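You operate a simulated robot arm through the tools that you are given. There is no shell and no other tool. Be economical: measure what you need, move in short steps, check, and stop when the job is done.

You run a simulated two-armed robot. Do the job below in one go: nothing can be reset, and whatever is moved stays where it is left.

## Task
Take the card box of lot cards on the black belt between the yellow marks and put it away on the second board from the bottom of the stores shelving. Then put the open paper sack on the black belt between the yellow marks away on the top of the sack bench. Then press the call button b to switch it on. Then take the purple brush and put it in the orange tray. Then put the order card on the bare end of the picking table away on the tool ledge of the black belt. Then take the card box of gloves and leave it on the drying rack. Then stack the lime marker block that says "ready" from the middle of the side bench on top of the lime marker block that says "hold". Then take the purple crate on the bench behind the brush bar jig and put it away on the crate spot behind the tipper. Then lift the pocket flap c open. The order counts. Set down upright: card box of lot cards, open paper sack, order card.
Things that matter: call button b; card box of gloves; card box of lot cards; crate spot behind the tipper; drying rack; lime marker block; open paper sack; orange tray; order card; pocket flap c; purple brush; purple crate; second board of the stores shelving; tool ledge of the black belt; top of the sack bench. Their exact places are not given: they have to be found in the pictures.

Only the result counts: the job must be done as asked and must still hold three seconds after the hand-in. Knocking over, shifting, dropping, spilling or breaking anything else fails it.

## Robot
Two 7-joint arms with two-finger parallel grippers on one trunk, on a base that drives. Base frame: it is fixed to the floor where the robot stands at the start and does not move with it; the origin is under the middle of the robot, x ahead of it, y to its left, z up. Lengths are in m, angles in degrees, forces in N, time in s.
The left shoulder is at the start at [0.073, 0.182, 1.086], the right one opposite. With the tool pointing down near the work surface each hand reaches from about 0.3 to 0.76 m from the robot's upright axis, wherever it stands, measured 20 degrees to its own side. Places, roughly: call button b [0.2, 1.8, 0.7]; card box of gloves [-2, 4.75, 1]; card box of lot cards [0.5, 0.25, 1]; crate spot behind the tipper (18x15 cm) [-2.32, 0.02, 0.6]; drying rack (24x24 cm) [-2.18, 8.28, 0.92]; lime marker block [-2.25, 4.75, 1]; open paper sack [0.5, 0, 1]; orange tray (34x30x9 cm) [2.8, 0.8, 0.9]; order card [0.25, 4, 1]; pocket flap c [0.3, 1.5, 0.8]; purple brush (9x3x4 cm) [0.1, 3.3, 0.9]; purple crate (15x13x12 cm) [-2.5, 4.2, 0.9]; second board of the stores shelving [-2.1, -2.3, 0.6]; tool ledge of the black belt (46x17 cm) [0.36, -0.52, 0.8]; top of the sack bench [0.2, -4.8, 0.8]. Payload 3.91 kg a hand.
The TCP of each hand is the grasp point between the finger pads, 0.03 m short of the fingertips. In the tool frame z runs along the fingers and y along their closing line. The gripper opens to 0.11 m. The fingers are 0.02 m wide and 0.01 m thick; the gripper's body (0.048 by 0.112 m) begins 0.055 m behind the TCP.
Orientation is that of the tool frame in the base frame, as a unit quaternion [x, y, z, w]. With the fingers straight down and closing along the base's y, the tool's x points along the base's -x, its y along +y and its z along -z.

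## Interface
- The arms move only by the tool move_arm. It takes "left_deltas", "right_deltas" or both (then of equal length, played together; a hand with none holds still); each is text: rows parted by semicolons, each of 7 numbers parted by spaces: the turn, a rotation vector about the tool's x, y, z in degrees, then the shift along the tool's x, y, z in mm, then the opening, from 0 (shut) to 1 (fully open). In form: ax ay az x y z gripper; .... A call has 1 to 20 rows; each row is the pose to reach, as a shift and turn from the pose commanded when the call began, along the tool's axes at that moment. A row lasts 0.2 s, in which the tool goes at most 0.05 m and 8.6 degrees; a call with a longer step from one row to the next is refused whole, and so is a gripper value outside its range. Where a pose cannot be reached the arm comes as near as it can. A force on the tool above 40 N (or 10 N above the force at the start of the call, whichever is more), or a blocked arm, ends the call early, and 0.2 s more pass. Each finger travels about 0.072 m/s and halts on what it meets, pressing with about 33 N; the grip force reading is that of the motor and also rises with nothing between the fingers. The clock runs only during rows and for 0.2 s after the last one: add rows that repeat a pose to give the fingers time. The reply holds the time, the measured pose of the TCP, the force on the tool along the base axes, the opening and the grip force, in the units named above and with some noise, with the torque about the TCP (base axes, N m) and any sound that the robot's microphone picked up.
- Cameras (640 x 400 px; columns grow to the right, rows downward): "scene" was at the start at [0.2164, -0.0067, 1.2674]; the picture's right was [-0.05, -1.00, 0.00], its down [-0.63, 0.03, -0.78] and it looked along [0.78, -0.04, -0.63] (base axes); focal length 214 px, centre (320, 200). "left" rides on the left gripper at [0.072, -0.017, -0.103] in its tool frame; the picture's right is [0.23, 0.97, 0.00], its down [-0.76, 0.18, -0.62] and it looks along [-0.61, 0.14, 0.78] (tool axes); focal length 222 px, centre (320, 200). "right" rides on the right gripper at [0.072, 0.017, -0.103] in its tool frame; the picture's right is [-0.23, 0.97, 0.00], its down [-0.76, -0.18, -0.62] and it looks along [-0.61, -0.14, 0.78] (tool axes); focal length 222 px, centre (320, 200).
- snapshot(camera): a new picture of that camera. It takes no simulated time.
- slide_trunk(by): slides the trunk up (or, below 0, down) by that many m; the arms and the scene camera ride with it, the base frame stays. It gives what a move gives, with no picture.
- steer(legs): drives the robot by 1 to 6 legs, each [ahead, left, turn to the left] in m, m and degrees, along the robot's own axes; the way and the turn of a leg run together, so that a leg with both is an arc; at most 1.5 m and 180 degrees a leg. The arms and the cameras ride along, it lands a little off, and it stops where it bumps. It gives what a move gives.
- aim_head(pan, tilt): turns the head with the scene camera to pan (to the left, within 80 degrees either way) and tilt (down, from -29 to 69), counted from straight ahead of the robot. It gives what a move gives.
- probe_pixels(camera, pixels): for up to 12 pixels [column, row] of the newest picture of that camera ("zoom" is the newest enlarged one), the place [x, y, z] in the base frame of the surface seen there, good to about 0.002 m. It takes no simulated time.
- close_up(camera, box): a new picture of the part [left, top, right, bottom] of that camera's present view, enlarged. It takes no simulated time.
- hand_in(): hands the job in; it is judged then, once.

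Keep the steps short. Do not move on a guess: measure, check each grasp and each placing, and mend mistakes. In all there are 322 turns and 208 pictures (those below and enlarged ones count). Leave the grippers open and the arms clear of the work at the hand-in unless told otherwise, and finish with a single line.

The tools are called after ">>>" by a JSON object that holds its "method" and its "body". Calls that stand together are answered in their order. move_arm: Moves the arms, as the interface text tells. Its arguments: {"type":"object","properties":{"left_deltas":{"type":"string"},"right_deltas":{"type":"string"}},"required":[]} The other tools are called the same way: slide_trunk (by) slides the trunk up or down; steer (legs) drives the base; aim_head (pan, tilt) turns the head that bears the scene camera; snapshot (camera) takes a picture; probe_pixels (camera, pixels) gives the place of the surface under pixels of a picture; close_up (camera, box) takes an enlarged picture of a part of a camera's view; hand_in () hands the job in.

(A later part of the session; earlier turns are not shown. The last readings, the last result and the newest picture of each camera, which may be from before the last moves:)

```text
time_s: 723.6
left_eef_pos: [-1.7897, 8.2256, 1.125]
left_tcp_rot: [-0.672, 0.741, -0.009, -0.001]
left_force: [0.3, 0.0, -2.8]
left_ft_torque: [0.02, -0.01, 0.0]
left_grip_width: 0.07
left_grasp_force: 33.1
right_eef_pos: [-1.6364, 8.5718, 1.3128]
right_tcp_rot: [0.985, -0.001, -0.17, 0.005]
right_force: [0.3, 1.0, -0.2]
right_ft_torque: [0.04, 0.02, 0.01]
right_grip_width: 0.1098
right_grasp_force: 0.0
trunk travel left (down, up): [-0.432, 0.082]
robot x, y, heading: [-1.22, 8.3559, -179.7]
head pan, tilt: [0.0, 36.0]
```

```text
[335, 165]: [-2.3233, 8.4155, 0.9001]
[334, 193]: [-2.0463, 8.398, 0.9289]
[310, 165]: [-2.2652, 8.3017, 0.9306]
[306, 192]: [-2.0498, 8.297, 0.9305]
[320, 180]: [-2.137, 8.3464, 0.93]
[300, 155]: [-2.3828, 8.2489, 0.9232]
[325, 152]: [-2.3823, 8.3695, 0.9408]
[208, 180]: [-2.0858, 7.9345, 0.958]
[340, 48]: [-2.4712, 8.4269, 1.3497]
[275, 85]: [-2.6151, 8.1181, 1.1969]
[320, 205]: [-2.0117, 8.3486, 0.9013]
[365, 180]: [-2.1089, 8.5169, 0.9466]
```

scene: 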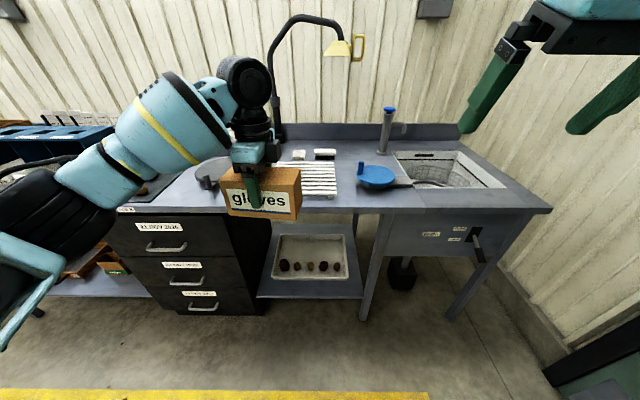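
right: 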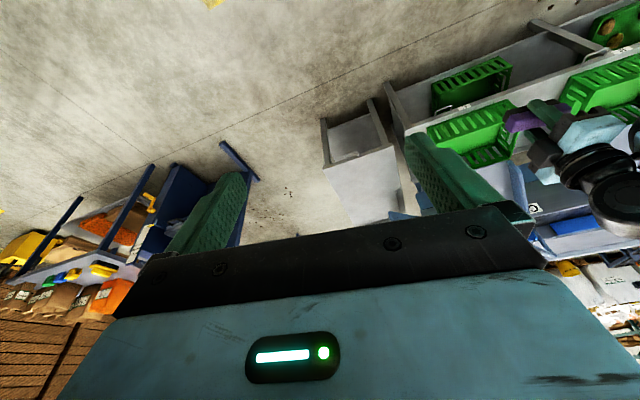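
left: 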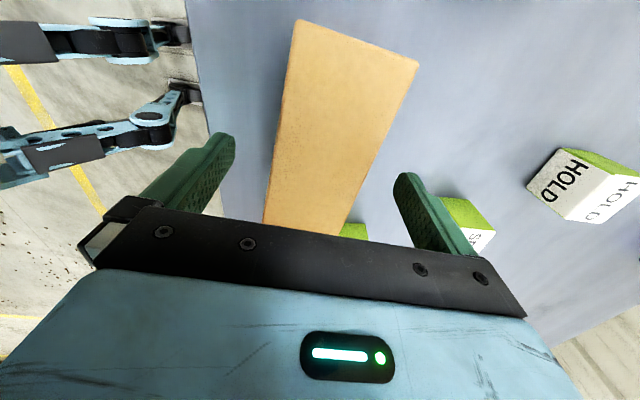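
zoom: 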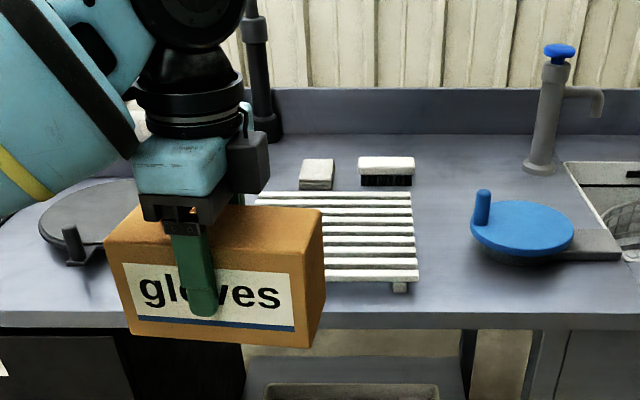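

Rack surface z=0.930, centre (-2.17,8.28). Drive in 0.375 m with 0.054 right.

>>> {"method": "steer", "body": {"legs": [[0.375, -0.054, 0]]}}

>>> {"method": "move_arm", "body": {"left_deltas": "0 0 0 0 0 40 0.4; 0 0 0 0 0 80 0.4; 0 0 0 0 0 110 0.4; 0 0 0 0 0 122 0.4; 0 0 0 0 0 122 0.4"}}

>>> {"method": "close_up", "body": {"camera": "scene", "box": [180, 100, 420, 250]}}

```text
time_s: 726.0
left_eef_pos: [-2.1646, 8.2782, 1.1244]
left_tcp_rot: [-0.673, 0.74, -0.01, -0.002]
left_force: [0.1, -0.1, -3.4]
left_ft_torque: [0.0, 0.03, 0.01]
left_grip_width: 0.07
left_grasp_force: 32.9
right_eef_pos: [-2.0127, 8.6215, 1.3137]
right_tcp_rot: [0.986, -0.001, -0.169, 0.006]
right_force: [0.0, -0.9, 0.3]
right_ft_torque: [-0.02, 0.03, -0.02]
right_grip_width: 0.1102
right_grasp_force: 0.0
trunk travel left (down, up): [-0.432, 0.082]
robot x, y, heading: [-1.5997, 8.4067, -179.5]
head pan, tilt: [0.0, 36.0]
```

```text
time_s: 727.2
left_eef_pos: [-2.1638, 8.2746, 1.0025]
left_tcp_rot: [-0.673, 0.74, -0.01, -0.001]
left_force: [0.0, -0.8, -2.6]
left_ft_torque: [-0.03, 0.0, -0.06]
left_grip_width: 0.0698
left_grasp_force: 33.1
right_eef_pos: [-2.0121, 8.6213, 1.3138]
right_tcp_rot: [0.986, 0.0, -0.169, 0.006]
right_force: [0.4, 0.3, -0.7]
right_ft_torque: [0.0, 0.03, 0.02]
right_grip_width: 0.1101
right_grasp_force: 0.0
trunk travel left (down, up): [-0.432, 0.082]
robot x, y, heading: [-1.5957, 8.401, -179.9]
head pan, tilt: [0.0, 36.0]
```

```text
2.67 times, centred on (300, 175) of scene
```

zoom: 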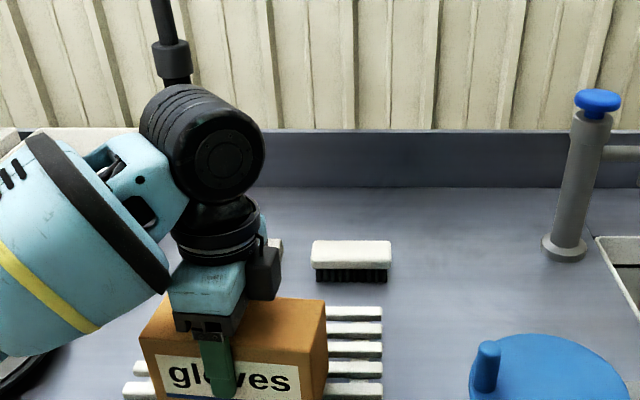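

Lower until contact.

>>> {"method": "move_arm", "body": {"left_deltas": "0 0 0 0 0 4 0.4; 0 0 0 0 0 7 0.4; 0 0 0 0 0 9 0.4; 0 0 0 0 0 10.5 0.4; 0 0 0 0 0 10.5 0.4"}}

```text
time_s: 728.4
left_eef_pos: [-2.164, 8.2738, 0.9939]
left_tcp_rot: [-0.672, 0.74, -0.008, -0.002]
left_force: [-0.1, -1.7, 8.4]
left_ft_torque: [0.4, 0.43, 0.03]
left_grip_width: 0.0699
left_grasp_force: 33.1
right_eef_pos: [-2.0117, 8.6221, 1.3132]
right_tcp_rot: [0.985, -0.001, -0.17, 0.005]
right_force: [-0.4, -0.5, -0.1]
right_ft_torque: [-0.01, -0.02, -0.01]
right_grip_width: 0.1103
right_grasp_force: 0.1
trunk travel left (down, up): [-0.432, 0.082]
robot x, y, heading: [-1.5995, 8.404, -179.7]
head pan, tilt: [0.0, 36.0]
```

Contact. Release and rise, then back away.

>>> {"method": "move_arm", "body": {"left_deltas": "0 0 0 0 0 0 0.7; 0 0 0 0 0 0 0.85; 0 0 0 0 0 0 1; 0 0 0 0 0 0 1; 0 0 0 0 0 -40 1; 0 0 0 0 0 -85 1; 0 0 0 0 0 -125 1; 0 0 0 0 0 -125 1"}}

>>> {"method": "steer", "body": {"legs": [[-0.6, 0, 0]]}}

>>> {"method": "close_up", "body": {"camera": "scene", "box": [200, 90, 440, 240]}}

```text
time_s: 730.2
left_eef_pos: [-2.1656, 8.2791, 1.117]
left_tcp_rot: [-0.672, 0.74, -0.01, -0.001]
left_force: [0.1, -0.6, -0.3]
left_ft_torque: [-0.02, 0.0, -0.01]
left_grip_width: 0.11
left_grasp_force: 0.1
right_eef_pos: [-2.0128, 8.6219, 1.3128]
right_tcp_rot: [0.986, -0.001, -0.17, 0.005]
right_force: [0.1, -1.1, 0.5]
right_ft_torque: [-0.03, 0.02, -0.02]
right_grip_width: 0.1098
right_grasp_force: 0.1
trunk travel left (down, up): [-0.432, 0.082]
robot x, y, heading: [-1.5972, 8.4019, -179.5]
head pan, tilt: [0.0, 36.0]
```

```text
time_s: 733.5
left_eef_pos: [-1.5754, 8.2807, 1.1166]
left_tcp_rot: [-0.674, 0.739, -0.01, -0.001]
left_force: [0.5, 0.0, 0.4]
left_ft_torque: [-0.03, -0.02, 0.01]
left_grip_width: 0.1099
left_grasp_force: 0.0
right_eef_pos: [-1.4251, 8.6256, 1.3126]
right_tcp_rot: [0.986, 0.001, -0.169, 0.006]
right_force: [0.5, -0.1, -0.4]
right_ft_torque: [0.04, -0.02, 0.02]
right_grip_width: 0.11
right_grasp_force: 0.0
trunk travel left (down, up): [-0.432, 0.082]
robot x, y, heading: [-1.0095, 8.4081, -179.4]
head pan, tilt: [0.0, 36.0]
```

```text
2.67 times, centred on (320, 165) of scene
```

zoom: 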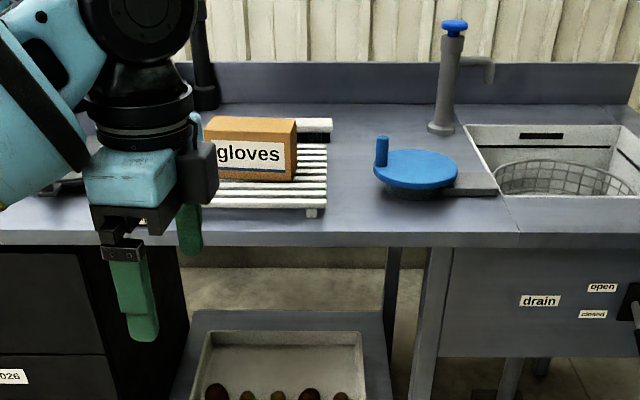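

Gloves box sits on the rack. Now slide along the aisle back to the side bench for the marker blocks.

>>> {"method": "steer", "body": {"legs": [[-0.15, 0, -0.6], [0, 1.2, 0], [0, 1.2, 0], [0, 1.05, 0]]}}

>>> {"method": "snapshot", "body": {"camera": "scene"}}

```text
time_s: 764.6
left_eef_pos: [-1.4632, 4.8666, 1.1173]
left_tcp_rot: [-0.664, 0.748, -0.009, -0.001]
left_force: [0.7, 0.4, 0.0]
left_ft_torque: [-0.01, 0.04, -0.01]
left_grip_width: 0.1103
left_grasp_force: 0.0
right_eef_pos: [-1.3024, 5.2067, 1.3135]
right_tcp_rot: [0.985, -0.012, -0.17, 0.003]
right_force: [-0.1, -0.7, 0.8]
right_ft_torque: [0.03, -0.01, 0.0]
right_grip_width: 0.11
right_grasp_force: 0.1
trunk travel left (down, up): [-0.432, 0.082]
robot x, y, heading: [-0.8953, 4.9797, 179.1]
head pan, tilt: [0.0, 36.0]
```

```text
73 pictures are left
```

scene: 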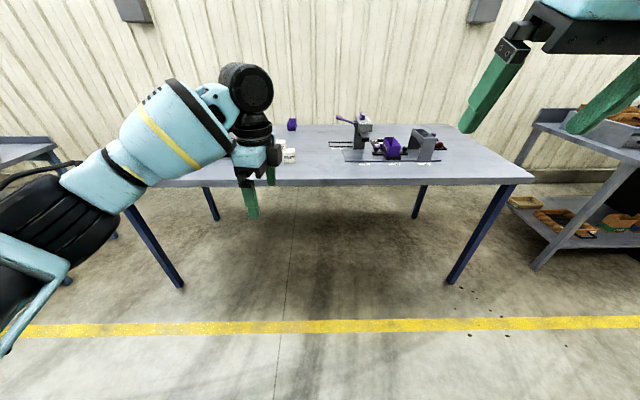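

Approach: 0.55 m ahead.

>>> {"method": "steer", "body": {"legs": [[0.5, 0, 0.9]]}}

>>> {"method": "snapshot", "body": {"camera": "left"}}

>>> {"method": "close_up", "body": {"camera": "scene", "box": [200, 130, 380, 260]}}

```text
time_s: 767.6
left_eef_pos: [-1.9604, 4.8583, 1.1169]
left_tcp_rot: [-0.671, 0.741, -0.009, -0.001]
left_force: [0.5, 0.3, -0.3]
left_ft_torque: [-0.01, 0.01, 0.03]
left_grip_width: 0.1098
left_grasp_force: 0.2
right_eef_pos: [-1.808, 5.2021, 1.3132]
right_tcp_rot: [0.986, -0.003, -0.169, 0.005]
right_force: [0.5, 1.1, 0.0]
right_ft_torque: [0.01, 0.03, -0.01]
right_grip_width: 0.1101
right_grasp_force: 0.0
trunk travel left (down, up): [-0.432, 0.082]
robot x, y, heading: [-1.3949, 4.9876, -179.8]
head pan, tilt: [0.0, 36.0]
```

```text
72 pictures are left
```

left: 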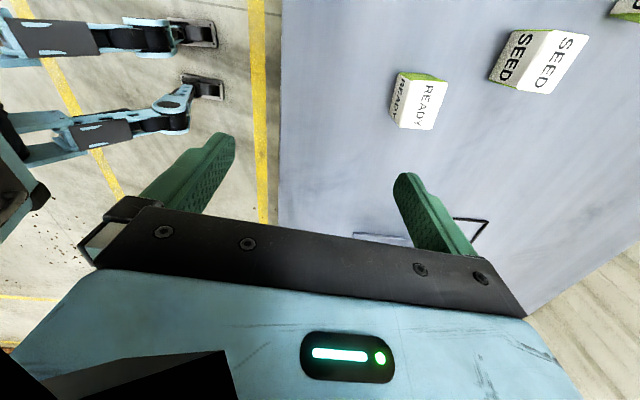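

```text
3.08 times, centred on (290, 195) of scene
```

zoom: 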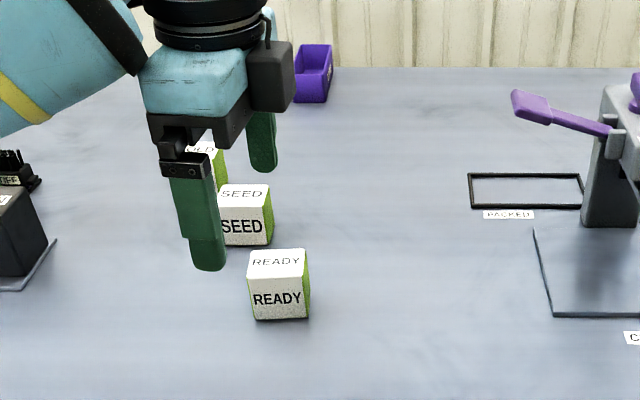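

>>> {"method": "close_up", "body": {"camera": "left", "box": [370, 50, 470, 150]}}

>>> {"method": "probe_pixels", "body": {"camera": "scene", "pixels": [[282, 213], [298, 212], [297, 220], [282, 221], [283, 232], [298, 232], [290, 217]]}}

>>> {"method": "probe_pixels", "body": {"camera": "left", "pixels": [[418, 83], [444, 85], [432, 127], [408, 123], [425, 105], [400, 80], [393, 118]]}}

```text
4.00 times, centred on (420, 100) of left
```

zoom: 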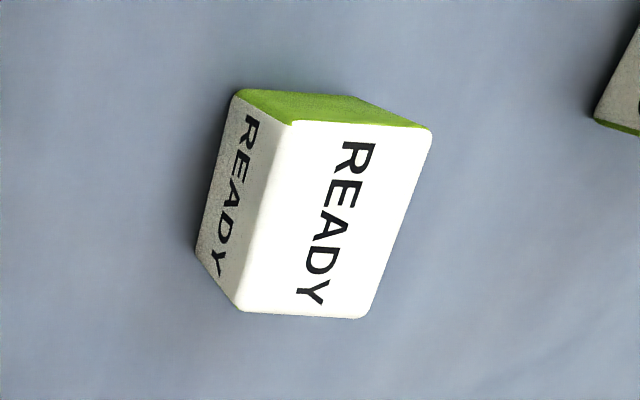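

```text
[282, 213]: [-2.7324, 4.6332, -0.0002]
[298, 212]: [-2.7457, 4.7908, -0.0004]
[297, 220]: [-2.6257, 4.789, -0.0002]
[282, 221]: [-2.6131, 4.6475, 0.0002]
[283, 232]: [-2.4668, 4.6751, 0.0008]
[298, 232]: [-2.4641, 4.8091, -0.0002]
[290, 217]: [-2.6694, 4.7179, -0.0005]
```

```text
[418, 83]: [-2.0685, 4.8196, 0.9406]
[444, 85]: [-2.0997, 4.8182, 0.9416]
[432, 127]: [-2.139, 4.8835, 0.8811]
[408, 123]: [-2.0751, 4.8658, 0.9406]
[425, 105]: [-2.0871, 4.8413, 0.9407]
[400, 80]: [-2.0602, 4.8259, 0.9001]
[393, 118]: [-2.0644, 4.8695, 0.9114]
```

>>> {"method": "probe_pixels", "body": {"camera": "zoom", "pixels": [[300, 127], [422, 136], [362, 308], [247, 304], [335, 215], [218, 190]]}}

>>> {"method": "close_up", "body": {"camera": "left", "box": [480, 0, 640, 110]}}

```text
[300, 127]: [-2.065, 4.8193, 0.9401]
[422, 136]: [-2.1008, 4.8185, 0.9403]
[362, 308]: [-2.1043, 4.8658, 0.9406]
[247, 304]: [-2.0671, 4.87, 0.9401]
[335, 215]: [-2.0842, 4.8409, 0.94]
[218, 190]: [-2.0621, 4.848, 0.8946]
```

```text
3.64 times, centred on (560, 55) of left
```

zoom: 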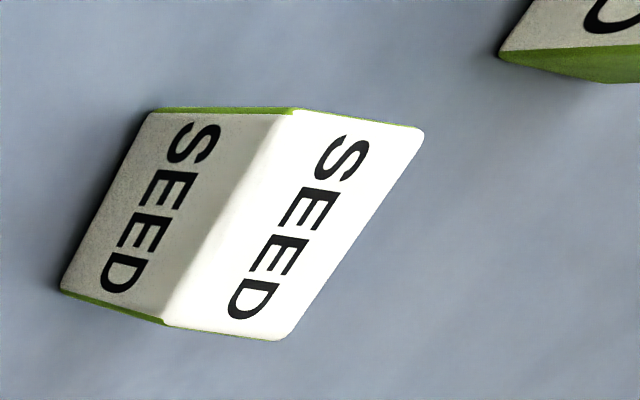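

READY top at z=0.941, ~4.3×5.5 cm, centre (-2.0835,4.844). Drive 0.12 nearer and turn the hand 9°.

>>> {"method": "steer", "body": {"legs": [[0.12, 0, 0]]}}

>>> {"method": "move_arm", "body": {"left_deltas": "0 0 -4.5 0 0 0 0.8; 0 0 -9 0 0 0 0.8; 0 0 -9 0 0 40 0.8; 0 0 -9 0 0 70 0.8; 0 0 -9 0 0 90 0.8; 0 0 -9 0 0 90 0.8"}}

>>> {"method": "snapshot", "body": {"camera": "left"}}

```text
time_s: 768.8
left_eef_pos: [-2.0788, 4.8575, 1.1162]
left_tcp_rot: [-0.671, 0.742, -0.009, -0.001]
left_force: [-0.6, 0.2, -0.3]
left_ft_torque: [0.01, -0.01, 0.02]
left_grip_width: 0.1099
left_grasp_force: 0.0
right_eef_pos: [-1.9245, 5.2015, 1.3132]
right_tcp_rot: [0.985, -0.002, -0.17, 0.005]
right_force: [-0.4, -0.4, -0.8]
right_ft_torque: [0.02, -0.01, 0.02]
right_grip_width: 0.1098
right_grasp_force: 0.2
trunk travel left (down, up): [-0.432, 0.082]
robot x, y, heading: [-1.513, 4.9815, -179.9]
head pan, tilt: [0.0, 36.0]
```

```text
time_s: 770.2
left_eef_pos: [-2.0785, 4.8545, 1.0271]
left_tcp_rot: [0.728, -0.686, 0.008, 0.001]
left_force: [-0.7, 0.5, -0.4]
left_ft_torque: [0.01, -0.01, 0.04]
left_grip_width: 0.0881
left_grasp_force: 0.0
right_eef_pos: [-1.9253, 5.1999, 1.3129]
right_tcp_rot: [0.985, -0.002, -0.171, 0.004]
right_force: [0.6, -0.5, 0.6]
right_ft_torque: [0.01, -0.02, 0.02]
right_grip_width: 0.11
right_grasp_force: 0.1
trunk travel left (down, up): [-0.432, 0.082]
robot x, y, heading: [-1.5126, 4.9834, -179.8]
head pan, tilt: [0.0, 36.0]
```

```text
68 pictures are left
```

left: 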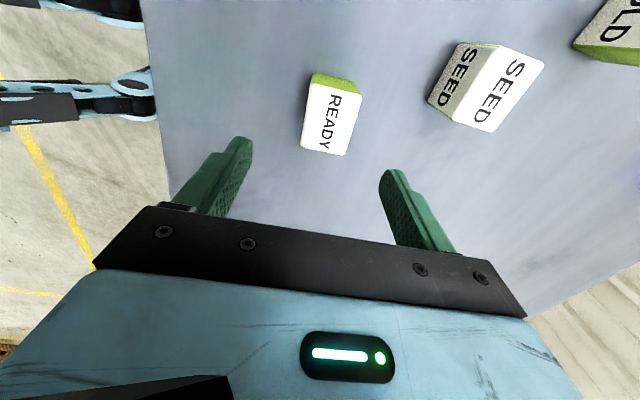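

>>> {"method": "move_arm", "body": {"left_deltas": "0 0 0 10 6 10 0.8; 0 0 0 10 6 50 0.7; 0 0 0 10 6 85 0.7; 0 0 0 10 6 102 0.7; 0 0 0 10 6 102 0.7; 0 0 0 10 6 102 0.5; 0 0 0 10 6 102 0.35; 0 0 0 10 6 102 0.25; 0 0 0 10 6 102 0.2; 0 0 0 10 6 102 0.2"}}

>>> {"method": "snapshot", "body": {"camera": "left"}}

```text
time_s: 772.4
left_eef_pos: [-2.0828, 4.8435, 0.9259]
left_tcp_rot: [0.727, -0.686, 0.009, 0.002]
left_force: [-0.7, -0.9, 1.8]
left_ft_torque: [0.01, 0.06, 0.0]
left_grip_width: 0.0435
left_grasp_force: 32.7
right_eef_pos: [-1.9248, 5.2013, 1.3134]
right_tcp_rot: [0.985, -0.001, -0.17, 0.005]
right_force: [-0.2, -1.2, 0.4]
right_ft_torque: [-0.02, 0.02, 0.02]
right_grip_width: 0.1101
right_grasp_force: 0.1
trunk travel left (down, up): [-0.432, 0.082]
robot x, y, heading: [-1.5075, 4.9832, -179.8]
head pan, tilt: [0.0, 36.0]
```

```text
67 pictures are left
```

left: 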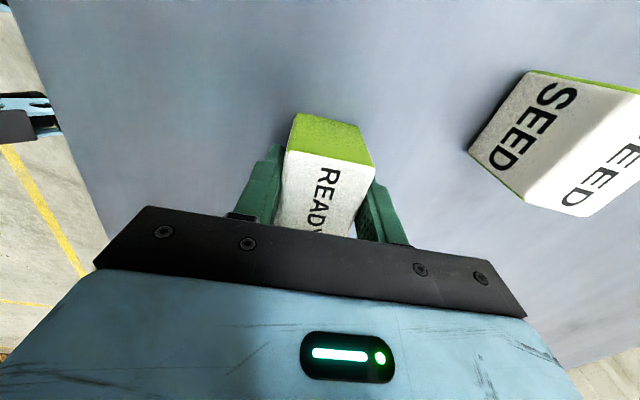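

Gripped. Lift, then measure the HOLD block.

>>> {"method": "move_arm", "body": {"left_deltas": "0 0 0 0 0 -40 0.2; 0 0 0 0 0 -80 0.2; 0 0 0 0 0 -120 0.2; 0 0 0 0 0 -150 0.2; 0 0 0 0 0 -150 0.2"}}

>>> {"method": "close_up", "body": {"camera": "scene", "box": [180, 110, 360, 260]}}

>>> {"method": "snapshot", "body": {"camera": "left"}}

```text
time_s: 773.6
left_eef_pos: [-2.0829, 4.8458, 1.0738]
left_tcp_rot: [0.728, -0.686, 0.01, 0.002]
left_force: [-0.7, -0.1, -0.9]
left_ft_torque: [0.02, -0.01, -0.02]
left_grip_width: 0.0435
left_grasp_force: 32.4
right_eef_pos: [-1.9271, 5.2014, 1.3127]
right_tcp_rot: [0.985, -0.002, -0.17, 0.005]
right_force: [0.4, -0.1, -0.6]
right_ft_torque: [-0.02, 0.02, 0.0]
right_grip_width: 0.1099
right_grasp_force: 0.0
trunk travel left (down, up): [-0.432, 0.082]
robot x, y, heading: [-1.5137, 4.9811, -179.7]
head pan, tilt: [0.0, 36.0]
```

```text
2.67 times, centred on (270, 185) of scene
```

zoom: 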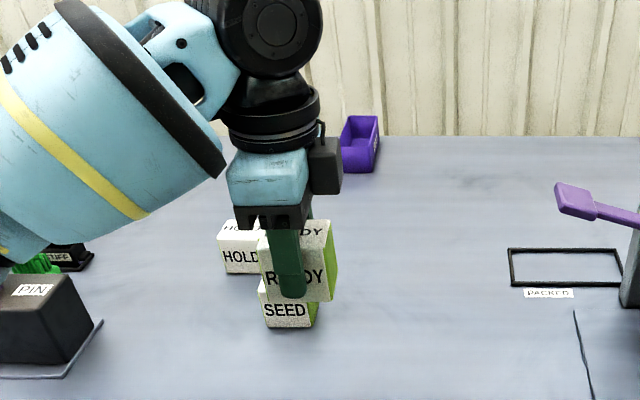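

```text
65 pictures are left
```

left: 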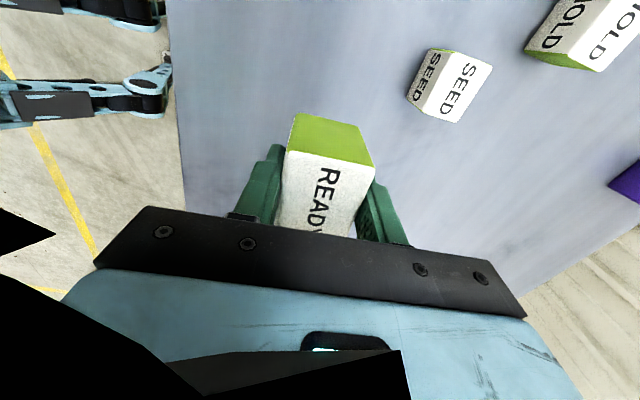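

HOLD is only partly visible. Shift the robot 0.2 m left (−y) and 0.08 ahead, then measure.

>>> {"method": "steer", "body": {"legs": [[0, 0.2, 0], [0.08, 0, 0]]}}

>>> {"method": "snapshot", "body": {"camera": "left"}}

>>> {"method": "snapshot", "body": {"camera": "scene"}}

```text
time_s: 776.6
left_eef_pos: [-2.1625, 4.6495, 1.0732]
left_tcp_rot: [0.726, -0.688, 0.009, 0.002]
left_force: [-0.2, 0.8, -0.3]
left_ft_torque: [0.02, -0.02, 0.02]
left_grip_width: 0.0436
left_grasp_force: 33.0
right_eef_pos: [-2.0051, 5.0038, 1.3127]
right_tcp_rot: [0.985, -0.003, -0.17, 0.004]
right_force: [-0.1, 0.1, -0.4]
right_ft_torque: [0.02, -0.01, 0.03]
right_grip_width: 0.1099
right_grasp_force: 0.0
trunk travel left (down, up): [-0.432, 0.082]
robot x, y, heading: [-1.5902, 4.7808, -179.9]
head pan, tilt: [0.0, 36.0]
```

```text
64 pictures are left
```

left: 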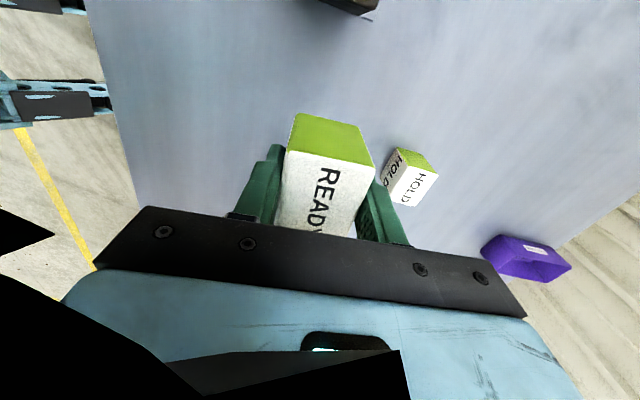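

```text
63 pictures are left
```

scene: 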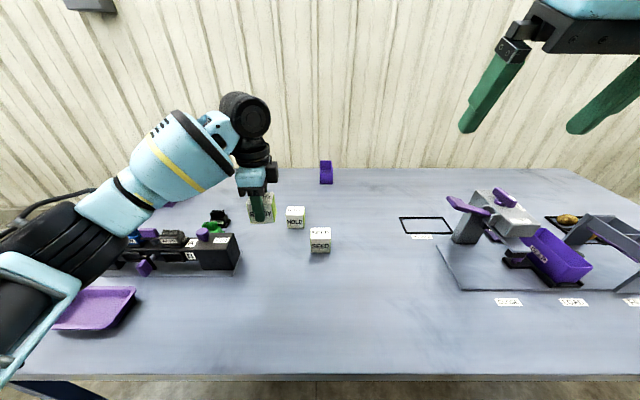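

>>> {"method": "close_up", "body": {"camera": "scene", "box": [265, 190, 345, 260]}}

>>> {"method": "probe_pixels", "body": {"camera": "left", "pixels": [[413, 170], [435, 176], [414, 203], [396, 200], [418, 185], [393, 170]]}}

>>> {"method": "probe_pixels", "body": {"camera": "zoom", "pixels": [[175, 135], [310, 135], [310, 178], [175, 178], [240, 150], [180, 270], [305, 270], [330, 345]]}}

```text
5.71 times, centred on (305, 225) of scene
```

zoom: 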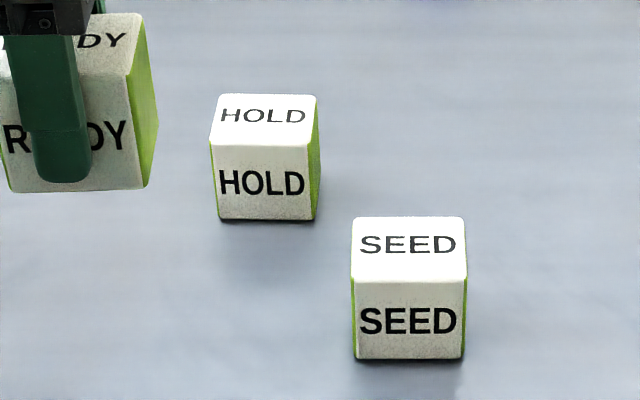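

```text
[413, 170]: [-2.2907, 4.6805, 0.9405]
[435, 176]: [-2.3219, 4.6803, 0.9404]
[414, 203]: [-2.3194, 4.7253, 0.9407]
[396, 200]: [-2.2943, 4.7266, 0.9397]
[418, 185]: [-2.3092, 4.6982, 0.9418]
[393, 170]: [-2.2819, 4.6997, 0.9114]
```

```text
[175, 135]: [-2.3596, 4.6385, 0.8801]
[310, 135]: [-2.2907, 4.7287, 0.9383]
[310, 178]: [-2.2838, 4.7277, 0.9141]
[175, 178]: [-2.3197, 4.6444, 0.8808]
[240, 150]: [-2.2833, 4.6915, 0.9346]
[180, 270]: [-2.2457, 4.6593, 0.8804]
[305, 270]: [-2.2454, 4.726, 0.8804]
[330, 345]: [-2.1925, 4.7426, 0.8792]
```

>>> {"method": "probe_pixels", "body": {"camera": "zoom", "pixels": [[222, 99], [311, 99], [215, 138], [310, 140], [218, 200], [311, 205], [265, 97], [265, 140]]}}

```text
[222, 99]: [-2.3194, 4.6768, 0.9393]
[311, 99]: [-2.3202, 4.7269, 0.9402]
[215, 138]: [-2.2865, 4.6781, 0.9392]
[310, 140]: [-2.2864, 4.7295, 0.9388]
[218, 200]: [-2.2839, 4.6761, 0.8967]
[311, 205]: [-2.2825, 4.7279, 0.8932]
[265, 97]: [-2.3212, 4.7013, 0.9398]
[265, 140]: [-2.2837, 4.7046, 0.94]
```

HOLD centre (-2.304,4.7025), top z=0.940. Move READY above it.

>>> {"method": "move_arm", "body": {"left_deltas": "0 0 0 -15 35 0 0.2; 0 0 0 -30 70 0 0.2; 0 0 0 -45 105 0 0.2; 0 0 0 -60.5 138.5 0 0.2; 0 0 0 -60.5 138.5 0 0.2; 0 0 0 -60.5 138.5 0 0.2"}}

>>> {"method": "close_up", "body": {"camera": "scene", "box": [240, 150, 360, 260]}}

```text
time_s: 778.0
left_eef_pos: [-2.2605, 4.683, 1.0693]
left_tcp_rot: [0.726, -0.688, 0.009, 0.002]
left_force: [-0.3, 0.3, 0.1]
left_ft_torque: [0.01, 0.02, -0.05]
left_grip_width: 0.0433
left_grasp_force: 33.0
left hand out of reach, approached as far as the arm can: row 3, 4, 5, 6
right_eef_pos: [-2.0034, 5.0043, 1.3135]
right_tcp_rot: [0.985, -0.004, -0.17, 0.004]
right_force: [0.2, 0.5, 0.2]
right_ft_torque: [0.05, -0.03, 0.01]
right_grip_width: 0.1101
right_grasp_force: 0.1
trunk travel left (down, up): [-0.432, 0.082]
robot x, y, heading: [-1.5921, 4.7844, -180.0]
head pan, tilt: [0.0, 36.0]
```

```text
3.64 times, centred on (300, 205) of scene
```

zoom: 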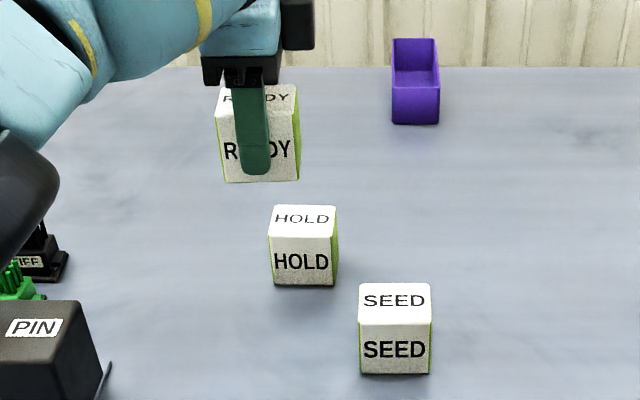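

Reach falls 4 cm short. Check the bench's front edge before moving nearer.

>>> {"method": "probe_pixels", "body": {"camera": "scene", "pixels": [[300, 370], [300, 378], [500, 370], [150, 372]]}}

```text
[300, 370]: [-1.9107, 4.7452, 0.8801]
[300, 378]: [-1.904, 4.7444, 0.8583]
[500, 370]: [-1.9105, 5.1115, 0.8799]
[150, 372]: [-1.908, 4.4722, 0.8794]
```

>>> {"method": "steer", "body": {"legs": [[0.045, 0, 0]]}}

```text
time_s: 778.9
left_eef_pos: [-2.303, 4.6841, 1.0704]
left_tcp_rot: [0.726, -0.688, 0.008, 0.002]
left_force: [0.8, -0.6, -0.9]
left_ft_torque: [-0.02, -0.02, -0.01]
left_grip_width: 0.0437
left_grasp_force: 33.1
right_eef_pos: [-2.0474, 5.0038, 1.3134]
right_tcp_rot: [0.985, -0.004, -0.171, 0.004]
right_force: [0.8, 0.0, 0.5]
right_ft_torque: [0.0, 0.01, -0.01]
right_grip_width: 0.1099
right_grasp_force: 0.0
trunk travel left (down, up): [-0.432, 0.082]
robot x, y, heading: [-1.6357, 4.7825, -180.1]
head pan, tilt: [0.0, 36.0]
```

>>> {"method": "move_arm", "body": {"left_deltas": "0 0 0 1 -20 0 0.2; 0 0 0 2.4 -44 0 0.2; 0 0 0 2.4 -44 20 0.2; 0 0 0 2.4 -44 40 0.2; 0 0 0 2.4 -44 65 0.2; 0 0 0 2.4 -44 65 0.2"}}

>>> {"method": "close_up", "body": {"camera": "scene", "box": [240, 150, 360, 260]}}

```text
time_s: 780.3
left_eef_pos: [-2.3049, 4.6972, 1.0066]
left_tcp_rot: [0.726, -0.688, 0.009, 0.001]
left_force: [0.2, -0.8, 0.0]
left_ft_torque: [0.0, 0.0, 0.03]
left_grip_width: 0.0436
left_grasp_force: 33.1
left hand out of reach, approached as far as the arm can: row 1, 2, 3, 4, 5, 6
right_eef_pos: [-2.0483, 5.0046, 1.3145]
right_tcp_rot: [0.985, -0.004, -0.17, 0.003]
right_force: [-0.2, 0.2, -0.7]
right_ft_torque: [-0.01, 0.01, 0.0]
right_grip_width: 0.1098
right_grasp_force: 0.1
trunk travel left (down, up): [-0.432, 0.082]
robot x, y, heading: [-1.6345, 4.784, -180.1]
head pan, tilt: [0.0, 36.0]
```

```text
3.64 times, centred on (300, 205) of scene
```

zoom: 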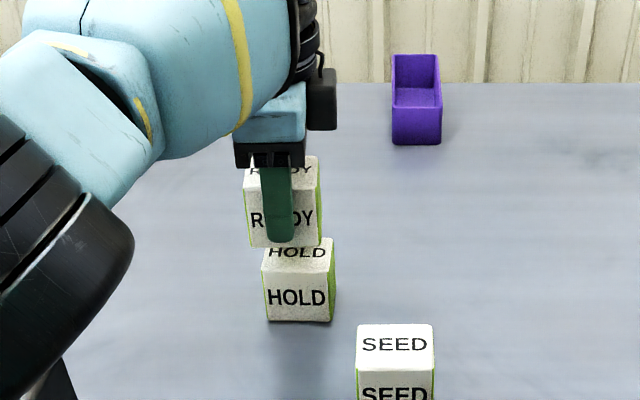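

>>> {"method": "probe_pixels", "body": {"camera": "zoom", "pixels": [[249, 225], [317, 225], [255, 240], [312, 238], [267, 290], [330, 290], [325, 245], [270, 262]]}}

```text
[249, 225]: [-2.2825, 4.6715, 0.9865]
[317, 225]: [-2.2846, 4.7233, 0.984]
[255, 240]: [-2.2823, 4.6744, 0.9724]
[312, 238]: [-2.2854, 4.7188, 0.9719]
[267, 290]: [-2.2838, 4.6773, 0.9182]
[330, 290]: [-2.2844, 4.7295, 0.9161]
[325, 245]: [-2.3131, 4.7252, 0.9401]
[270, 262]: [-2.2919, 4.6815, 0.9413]
```

READY is aligned within 6 mm of HOLD; its bottom is ~2 cm above. Lower with the trunk.

>>> {"method": "slide_trunk", "body": {"by": -0.016}}

>>> {"method": "close_up", "body": {"camera": "scene", "box": [240, 150, 360, 260]}}

```text
time_s: 781.0
left_eef_pos: [-2.306, 4.6936, 0.9848]
left_tcp_rot: [0.726, -0.688, 0.013, -0.002]
left_force: [-4.3, -7.5, 28.8]
left_ft_torque: [-0.43, 0.74, 0.1]
left_grip_width: 0.0437
left_grasp_force: 33.6
right_eef_pos: [-2.0459, 5.0028, 1.299]
right_tcp_rot: [0.985, -0.002, -0.172, 0.005]
right_force: [-0.8, -0.1, 0.3]
right_ft_torque: [-0.01, -0.02, 0.01]
right_grip_width: 0.11
right_grasp_force: 0.1
trunk travel left (down, up): [-0.416, 0.098]
robot x, y, heading: [-1.6338, 4.7845, -180.0]
head pan, tilt: [0.0, 36.0]
```

```text
3.64 times, centred on (300, 205) of scene
```

zoom: 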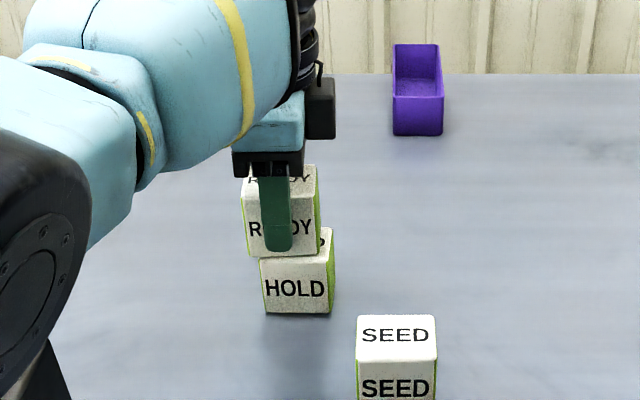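

It pressed a bit hard and shifted ~10 mm in y. Lift 8 mm, move the robot 10 mm to the right, check.

>>> {"method": "slide_trunk", "body": {"by": 0.01}}

>>> {"method": "steer", "body": {"legs": [[0, -0.01, 0]]}}

>>> {"method": "close_up", "body": {"camera": "scene", "box": [240, 150, 360, 260]}}

>>> {"method": "probe_pixels", "body": {"camera": "zoom", "pixels": [[249, 225], [312, 225], [256, 238], [310, 238], [267, 290], [326, 290], [264, 300], [330, 300]]}}

```text
time_s: 781.5
left_eef_pos: [-2.3039, 4.6948, 0.9845]
left_tcp_rot: [0.725, -0.688, 0.018, -0.008]
left_force: [-0.4, -0.3, -1.1]
left_ft_torque: [0.01, -0.02, 0.03]
left_grip_width: 0.0435
left_grasp_force: 32.9
right_eef_pos: [-2.0474, 5.0042, 1.3073]
right_tcp_rot: [0.986, -0.002, -0.169, 0.005]
right_force: [0.0, 0.3, 0.2]
right_ft_torque: [-0.02, 0.0, 0.03]
right_grip_width: 0.1101
right_grasp_force: 0.0
trunk travel left (down, up): [-0.426, 0.088]
robot x, y, heading: [-1.6337, 4.783, -179.8]
head pan, tilt: [0.0, 36.0]
```

```text
time_s: 782.3
left_eef_pos: [-2.3053, 4.7042, 0.9868]
left_tcp_rot: [0.726, -0.688, 0.018, -0.006]
left_force: [0.6, 1.0, -0.8]
left_ft_torque: [-0.02, 0.0, 0.01]
left_grip_width: 0.0433
left_grasp_force: 32.6
right_eef_pos: [-2.0484, 5.0133, 1.3073]
right_tcp_rot: [0.985, -0.003, -0.17, 0.004]
right_force: [0.6, 0.4, 0.1]
right_ft_torque: [0.0, -0.01, -0.05]
right_grip_width: 0.11
right_grasp_force: 0.0
trunk travel left (down, up): [-0.426, 0.088]
robot x, y, heading: [-1.6355, 4.7929, -180.0]
head pan, tilt: [0.0, 36.0]
```

```text
3.64 times, centred on (300, 205) of scene
```

zoom: 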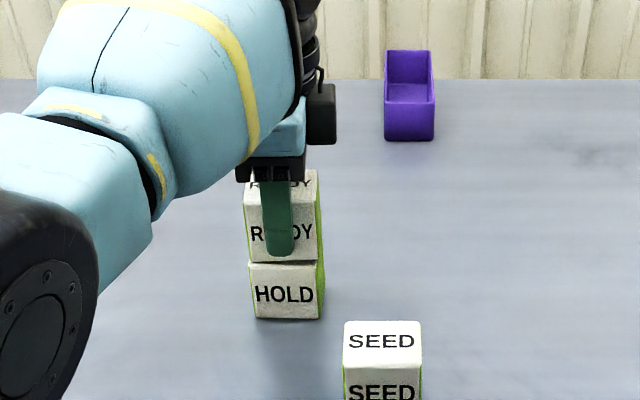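

```text
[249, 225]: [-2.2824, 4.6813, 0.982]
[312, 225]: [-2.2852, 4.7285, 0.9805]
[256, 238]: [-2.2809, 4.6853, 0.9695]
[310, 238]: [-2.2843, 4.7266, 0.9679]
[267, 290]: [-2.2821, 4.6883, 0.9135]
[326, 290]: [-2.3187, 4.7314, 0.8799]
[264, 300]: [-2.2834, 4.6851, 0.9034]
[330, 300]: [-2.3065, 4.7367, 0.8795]
```

READY is right above HOLD, ~1 mm gap. Lower 2 mm and release.

>>> {"method": "slide_trunk", "body": {"by": -0.003}}

>>> {"method": "move_arm", "body": {"left_deltas": "0 0 0 0 0 0 0.4; 0 0 0 0 0 0 0.5; 0 0 0 0 0 0 0.7; 0 0 0 0 0 0 0.7"}}

>>> {"method": "close_up", "body": {"camera": "scene", "box": [240, 150, 360, 260]}}

```text
time_s: 782.9
left_eef_pos: [-2.3037, 4.7045, 0.9863]
left_tcp_rot: [0.726, -0.688, 0.018, -0.006]
left_force: [0.4, 1.0, 1.4]
left_ft_torque: [-0.09, 0.01, 0.02]
left_grip_width: 0.0435
left_grasp_force: 33.3
right_eef_pos: [-2.0484, 5.0138, 1.3045]
right_tcp_rot: [0.985, -0.003, -0.17, 0.004]
right_force: [-0.7, -0.7, -0.2]
right_ft_torque: [-0.01, -0.01, -0.01]
right_grip_width: 0.1103
right_grasp_force: 0.1
trunk travel left (down, up): [-0.423, 0.091]
robot x, y, heading: [-1.6368, 4.792, -179.9]
head pan, tilt: [0.0, 36.0]
```

```text
time_s: 783.9
left_eef_pos: [-2.3043, 4.7057, 0.9848]
left_tcp_rot: [0.726, -0.688, 0.018, -0.006]
left_force: [0.8, -0.6, -0.1]
left_ft_torque: [0.01, -0.03, 0.0]
left_grip_width: 0.0772
left_grasp_force: 0.1
right_eef_pos: [-2.0474, 5.0132, 1.3045]
right_tcp_rot: [0.985, -0.004, -0.17, 0.004]
right_force: [0.0, -0.6, -0.2]
right_ft_torque: [0.01, 0.0, 0.01]
right_grip_width: 0.1101
right_grasp_force: 0.1
trunk travel left (down, up): [-0.423, 0.091]
robot x, y, heading: [-1.6338, 4.7958, -179.9]
head pan, tilt: [0.0, 36.0]
```

```text
3.64 times, centred on (300, 205) of scene
```

zoom: 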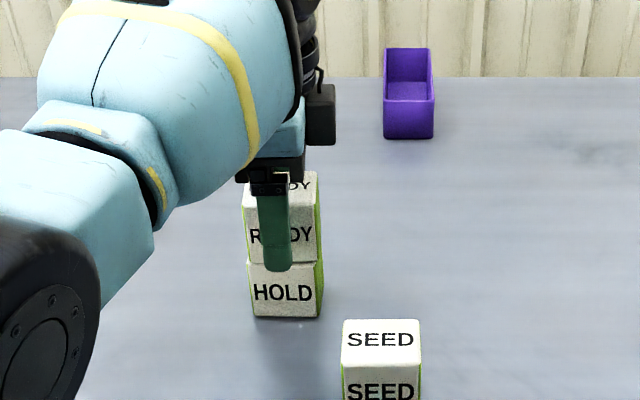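

Stacked. Lift the hand straight up.

>>> {"method": "move_arm", "body": {"left_deltas": "0 0 0 0 0 -10 0.75; 0 0 0 0 0 -25 0.75; 0 0 0 0 0 -45 0.75; 0 0 0 0 0 -70 0.75; 0 0 0 0 0 -70 0.75"}}

>>> {"method": "steer", "body": {"legs": [[-0.4, 0, 0]]}}

>>> {"method": "snapshot", "body": {"camera": "scene"}}

```text
time_s: 785.1
left_eef_pos: [-2.3011, 4.7026, 1.053]
left_tcp_rot: [0.727, -0.687, 0.017, -0.006]
left_force: [-0.1, -0.7, -0.3]
left_ft_torque: [0.0, 0.01, 0.03]
left_grip_width: 0.0827
left_grasp_force: 0.1
left hand out of reach, approached as far as the arm can: row 3, 4, 5
right_eef_pos: [-2.0491, 5.0133, 1.3034]
right_tcp_rot: [0.985, -0.003, -0.17, 0.005]
right_force: [-0.6, 0.0, 0.2]
right_ft_torque: [0.01, -0.02, 0.01]
right_grip_width: 0.1099
right_grasp_force: 0.0
trunk travel left (down, up): [-0.423, 0.091]
robot x, y, heading: [-1.6338, 4.7925, -179.8]
head pan, tilt: [0.0, 36.0]
```

```text
time_s: 787.6
left_eef_pos: [-1.8982, 4.701, 1.0543]
left_tcp_rot: [0.728, -0.686, 0.018, -0.006]
left_force: [0.8, 0.6, -0.2]
left_ft_torque: [0.02, 0.01, 0.0]
left_grip_width: 0.0824
left_grasp_force: 0.0
right_eef_pos: [-1.6479, 5.0117, 1.3047]
right_tcp_rot: [0.985, 0.0, -0.17, 0.004]
right_force: [0.9, 0.0, 0.1]
right_ft_torque: [-0.01, 0.0, -0.01]
right_grip_width: 0.1102
right_grasp_force: 0.1
trunk travel left (down, up): [-0.423, 0.091]
robot x, y, heading: [-1.2324, 4.7943, -179.6]
head pan, tilt: [0.0, 36.0]
```

```text
56 pictures are left
```

scene: 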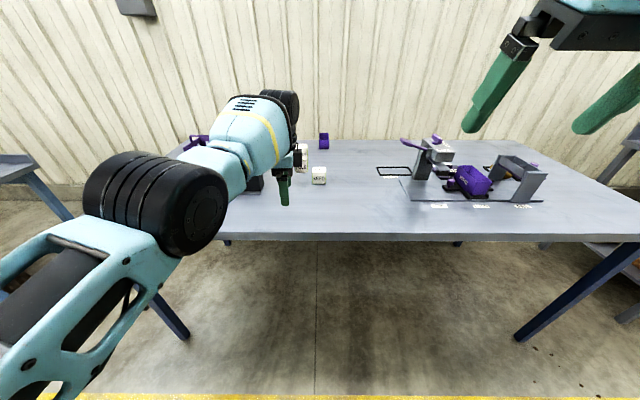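

Blocks are stacked. Now retract the arm and go to the bench's south end to find the purple crate.

>>> {"method": "move_arm", "body": {"left_deltas": "0 0 0 0 -40 0 0.8; 0 0 0 0 -80 0 0.9; 0 0 0 0 -120 0 1; 0 0 0 0 -150 0 1; 0 0 0 0 -150 0 1"}}

>>> {"method": "steer", "body": {"legs": [[-0.1, 0.75, 0], [0, 0, 15]]}}

>>> {"method": "snapshot", "body": {"camera": "scene"}}

```text
time_s: 789.0
left_eef_pos: [-1.8769, 4.7343, 1.0695]
left_tcp_rot: [0.751, -0.659, 0.029, -0.023]
left_force: [0.7, 0.1, 0.2]
left_ft_torque: [0.01, -0.01, 0.0]
left_grip_width: 0.1099
left_grasp_force: 0.1
left hand out of reach, approached as far as the arm can: row 1, 2, 3, 4, 5
right_eef_pos: [-1.6483, 5.0133, 1.3034]
right_tcp_rot: [0.986, -0.002, -0.169, 0.005]
right_force: [0.5, 0.9, -0.4]
right_ft_torque: [-0.01, 0.02, 0.0]
right_grip_width: 0.11
right_grasp_force: 0.0
trunk travel left (down, up): [-0.423, 0.091]
robot x, y, heading: [-1.233, 4.7954, -179.4]
head pan, tilt: [0.0, 36.0]
stopped in row 5 (left hand): the arm was blocked; the commanded pose is now the measured one
```

```text
time_s: 796.9
left_eef_pos: [-1.7494, 3.8278, 1.0692]
left_tcp_rot: [0.825, -0.564, 0.026, -0.026]
left_force: [-0.4, 0.5, -0.6]
left_ft_torque: [0.01, 0.01, -0.01]
left_grip_width: 0.11
left_grasp_force: 0.1
right_eef_pos: [-1.5926, 4.1534, 1.3034]
right_tcp_rot: [0.978, 0.117, -0.169, 0.026]
right_force: [-0.3, -0.6, -0.8]
right_ft_torque: [-0.01, 0.01, 0.01]
right_grip_width: 0.1098
right_grasp_force: 0.0
trunk travel left (down, up): [-0.423, 0.091]
robot x, y, heading: [-1.1408, 4.0404, -165.6]
head pan, tilt: [0.0, 36.0]
```

```text
55 pictures are left
```

scene: 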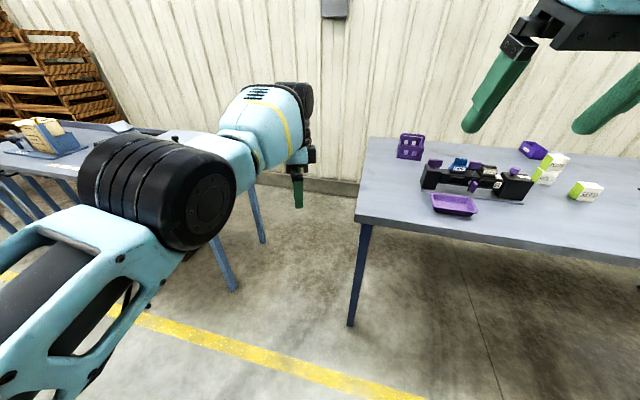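

The crate is visible at the back (410,147), behind the brush bar jig. The left arm is stuck at a joint limit; I'll unwind the hand's yaw first.

>>> {"method": "move_arm", "body": {"left_deltas": "0 0 -8 0 0 0 1; 0 0 -16 0 0 0 1; 0 0 -24 0 0 0 1; 0 0 -32 0 0 0 1; 0 0 -40 0 0 0 1; 0 0 -48 0 0 0 1; 0 0 -56 0 0 0 1; 0 0 -64 0 0 0 1; 0 0 -64 0 0 0 1"}}

>>> {"method": "probe_pixels", "body": {"camera": "scene", "pixels": [[402, 138], [422, 138], [410, 157], [420, 160], [400, 157], [424, 150], [365, 145], [360, 215], [355, 300], [258, 235], [412, 135], [230, 285]]}}

>>> {"method": "close_up", "body": {"camera": "scene", "box": [350, 115, 550, 240]}}

```text
time_s: 798.9
left_eef_pos: [-1.7502, 3.8271, 1.0697]
left_tcp_rot: [0.998, -0.041, 0.036, -0.007]
left_force: [-0.2, 0.0, -0.6]
left_ft_torque: [0.0, -0.02, 0.01]
left_grip_width: 0.1098
left_grasp_force: 0.0
right_eef_pos: [-1.5926, 4.1534, 1.3039]
right_tcp_rot: [0.978, 0.117, -0.169, 0.025]
right_force: [-0.1, -1.0, 0.4]
right_ft_torque: [-0.01, 0.01, 0.0]
right_grip_width: 0.1099
right_grasp_force: 0.0
trunk travel left (down, up): [-0.423, 0.091]
robot x, y, heading: [-1.1409, 4.0393, -165.8]
head pan, tilt: [0.0, 36.0]
```

```text
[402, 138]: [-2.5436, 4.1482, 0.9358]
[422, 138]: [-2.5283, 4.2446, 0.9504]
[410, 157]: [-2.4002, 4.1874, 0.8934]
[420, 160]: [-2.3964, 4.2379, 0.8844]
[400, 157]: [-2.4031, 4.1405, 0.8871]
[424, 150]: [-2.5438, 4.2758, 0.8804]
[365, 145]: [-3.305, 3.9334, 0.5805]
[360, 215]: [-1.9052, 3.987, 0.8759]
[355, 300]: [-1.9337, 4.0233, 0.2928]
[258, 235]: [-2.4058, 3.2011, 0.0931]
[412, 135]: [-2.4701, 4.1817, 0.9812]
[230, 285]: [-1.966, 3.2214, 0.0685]
```

```text
3.20 times, centred on (450, 178) of scene
```

zoom: 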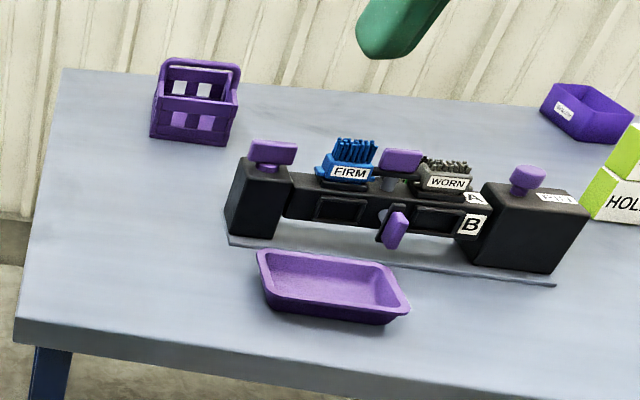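

The crate has a handle bar along y at about (-2.47,4.19), z≈0.98. There is a gap south of the bench (y 3.22–3.98); I'll enter it sideways facing +y. First straighten and retract the left hand and raise the trunk.

>>> {"method": "move_arm", "body": {"left_deltas": "0 -1 -5 20 0 0 1; 0 -2 -10 40 0 0 1; 0 -3 -15 60 0 0 1; 0 -4 -19 80 0 0 1; 0 -4 -19 80 0 0 1"}}

>>> {"method": "slide_trunk", "body": {"by": 0.07}}

>>> {"method": "steer", "body": {"legs": [[0, 0, -104.2], [-0.44, 0, 0]]}}

>>> {"method": "snapshot", "body": {"camera": "scene"}}

```text
time_s: 800.1
left_eef_pos: [-1.759, 3.8239, 1.0892]
left_tcp_rot: [0.992, 0.128, 0.004, -0.004]
left_force: [-0.7, -0.1, -0.2]
left_ft_torque: [0.02, 0.04, -0.06]
left_grip_width: 0.1099
left_grasp_force: 0.1
left hand out of reach, approached as far as the arm can: row 1, 2, 3, 4, 5
right_eef_pos: [-1.5934, 4.1526, 1.3039]
right_tcp_rot: [0.978, 0.118, -0.168, 0.025]
right_force: [0.7, -0.1, -0.5]
right_ft_torque: [0.02, 0.01, 0.03]
right_grip_width: 0.1101
right_grasp_force: 0.1
trunk travel left (down, up): [-0.423, 0.091]
robot x, y, heading: [-1.1358, 4.0364, -165.9]
head pan, tilt: [0.0, 36.0]
```

```text
time_s: 801.2
left_eef_pos: [-1.7257, 3.8311, 1.2928]
left_tcp_rot: [0.987, 0.127, -0.099, 0.009]
left_force: [-0.2, -0.6, -0.6]
left_ft_torque: [-0.01, -0.02, -0.01]
left_grip_width: 0.1101
left_grasp_force: 0.0
right_eef_pos: [-1.5937, 4.1519, 1.3722]
right_tcp_rot: [0.979, 0.118, -0.167, 0.025]
right_force: [-0.4, -0.2, -0.2]
right_ft_torque: [0.0, 0.03, 0.01]
right_grip_width: 0.1099
right_grasp_force: 0.0
trunk travel left (down, up): [-0.493, 0.021]
robot x, y, heading: [-1.1393, 4.0358, -165.6]
head pan, tilt: [0.0, 36.0]
```

```text
time_s: 808.1
left_eef_pos: [-1.1989, 4.2237, 1.2935]
left_tcp_rot: [0.715, -0.692, -0.069, -0.073]
left_force: [0.1, 0.4, 0.1]
left_ft_torque: [0.01, 0.0, -0.02]
left_grip_width: 0.1098
left_grasp_force: 0.1
right_eef_pos: [-0.9163, 4.0242, 1.3728]
right_tcp_rot: [0.703, -0.69, -0.125, -0.115]
right_force: [0.3, -0.3, 0.3]
right_ft_torque: [-0.03, 0.01, 0.02]
right_grip_width: 0.1102
right_grasp_force: 0.1
trunk travel left (down, up): [-0.493, 0.021]
robot x, y, heading: [-1.1282, 3.6036, 91.5]
head pan, tilt: [0.0, 36.0]
```

```text
53 pictures are left
```

scene: 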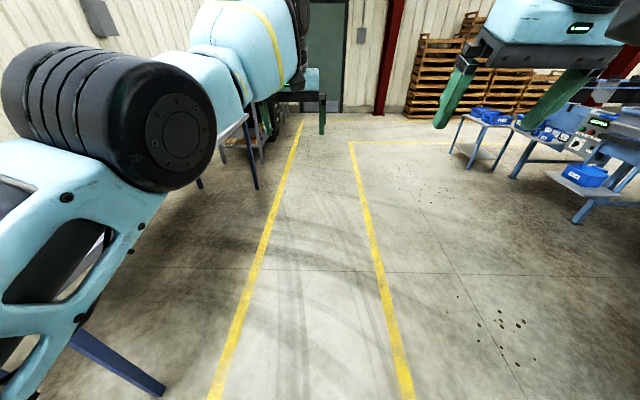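

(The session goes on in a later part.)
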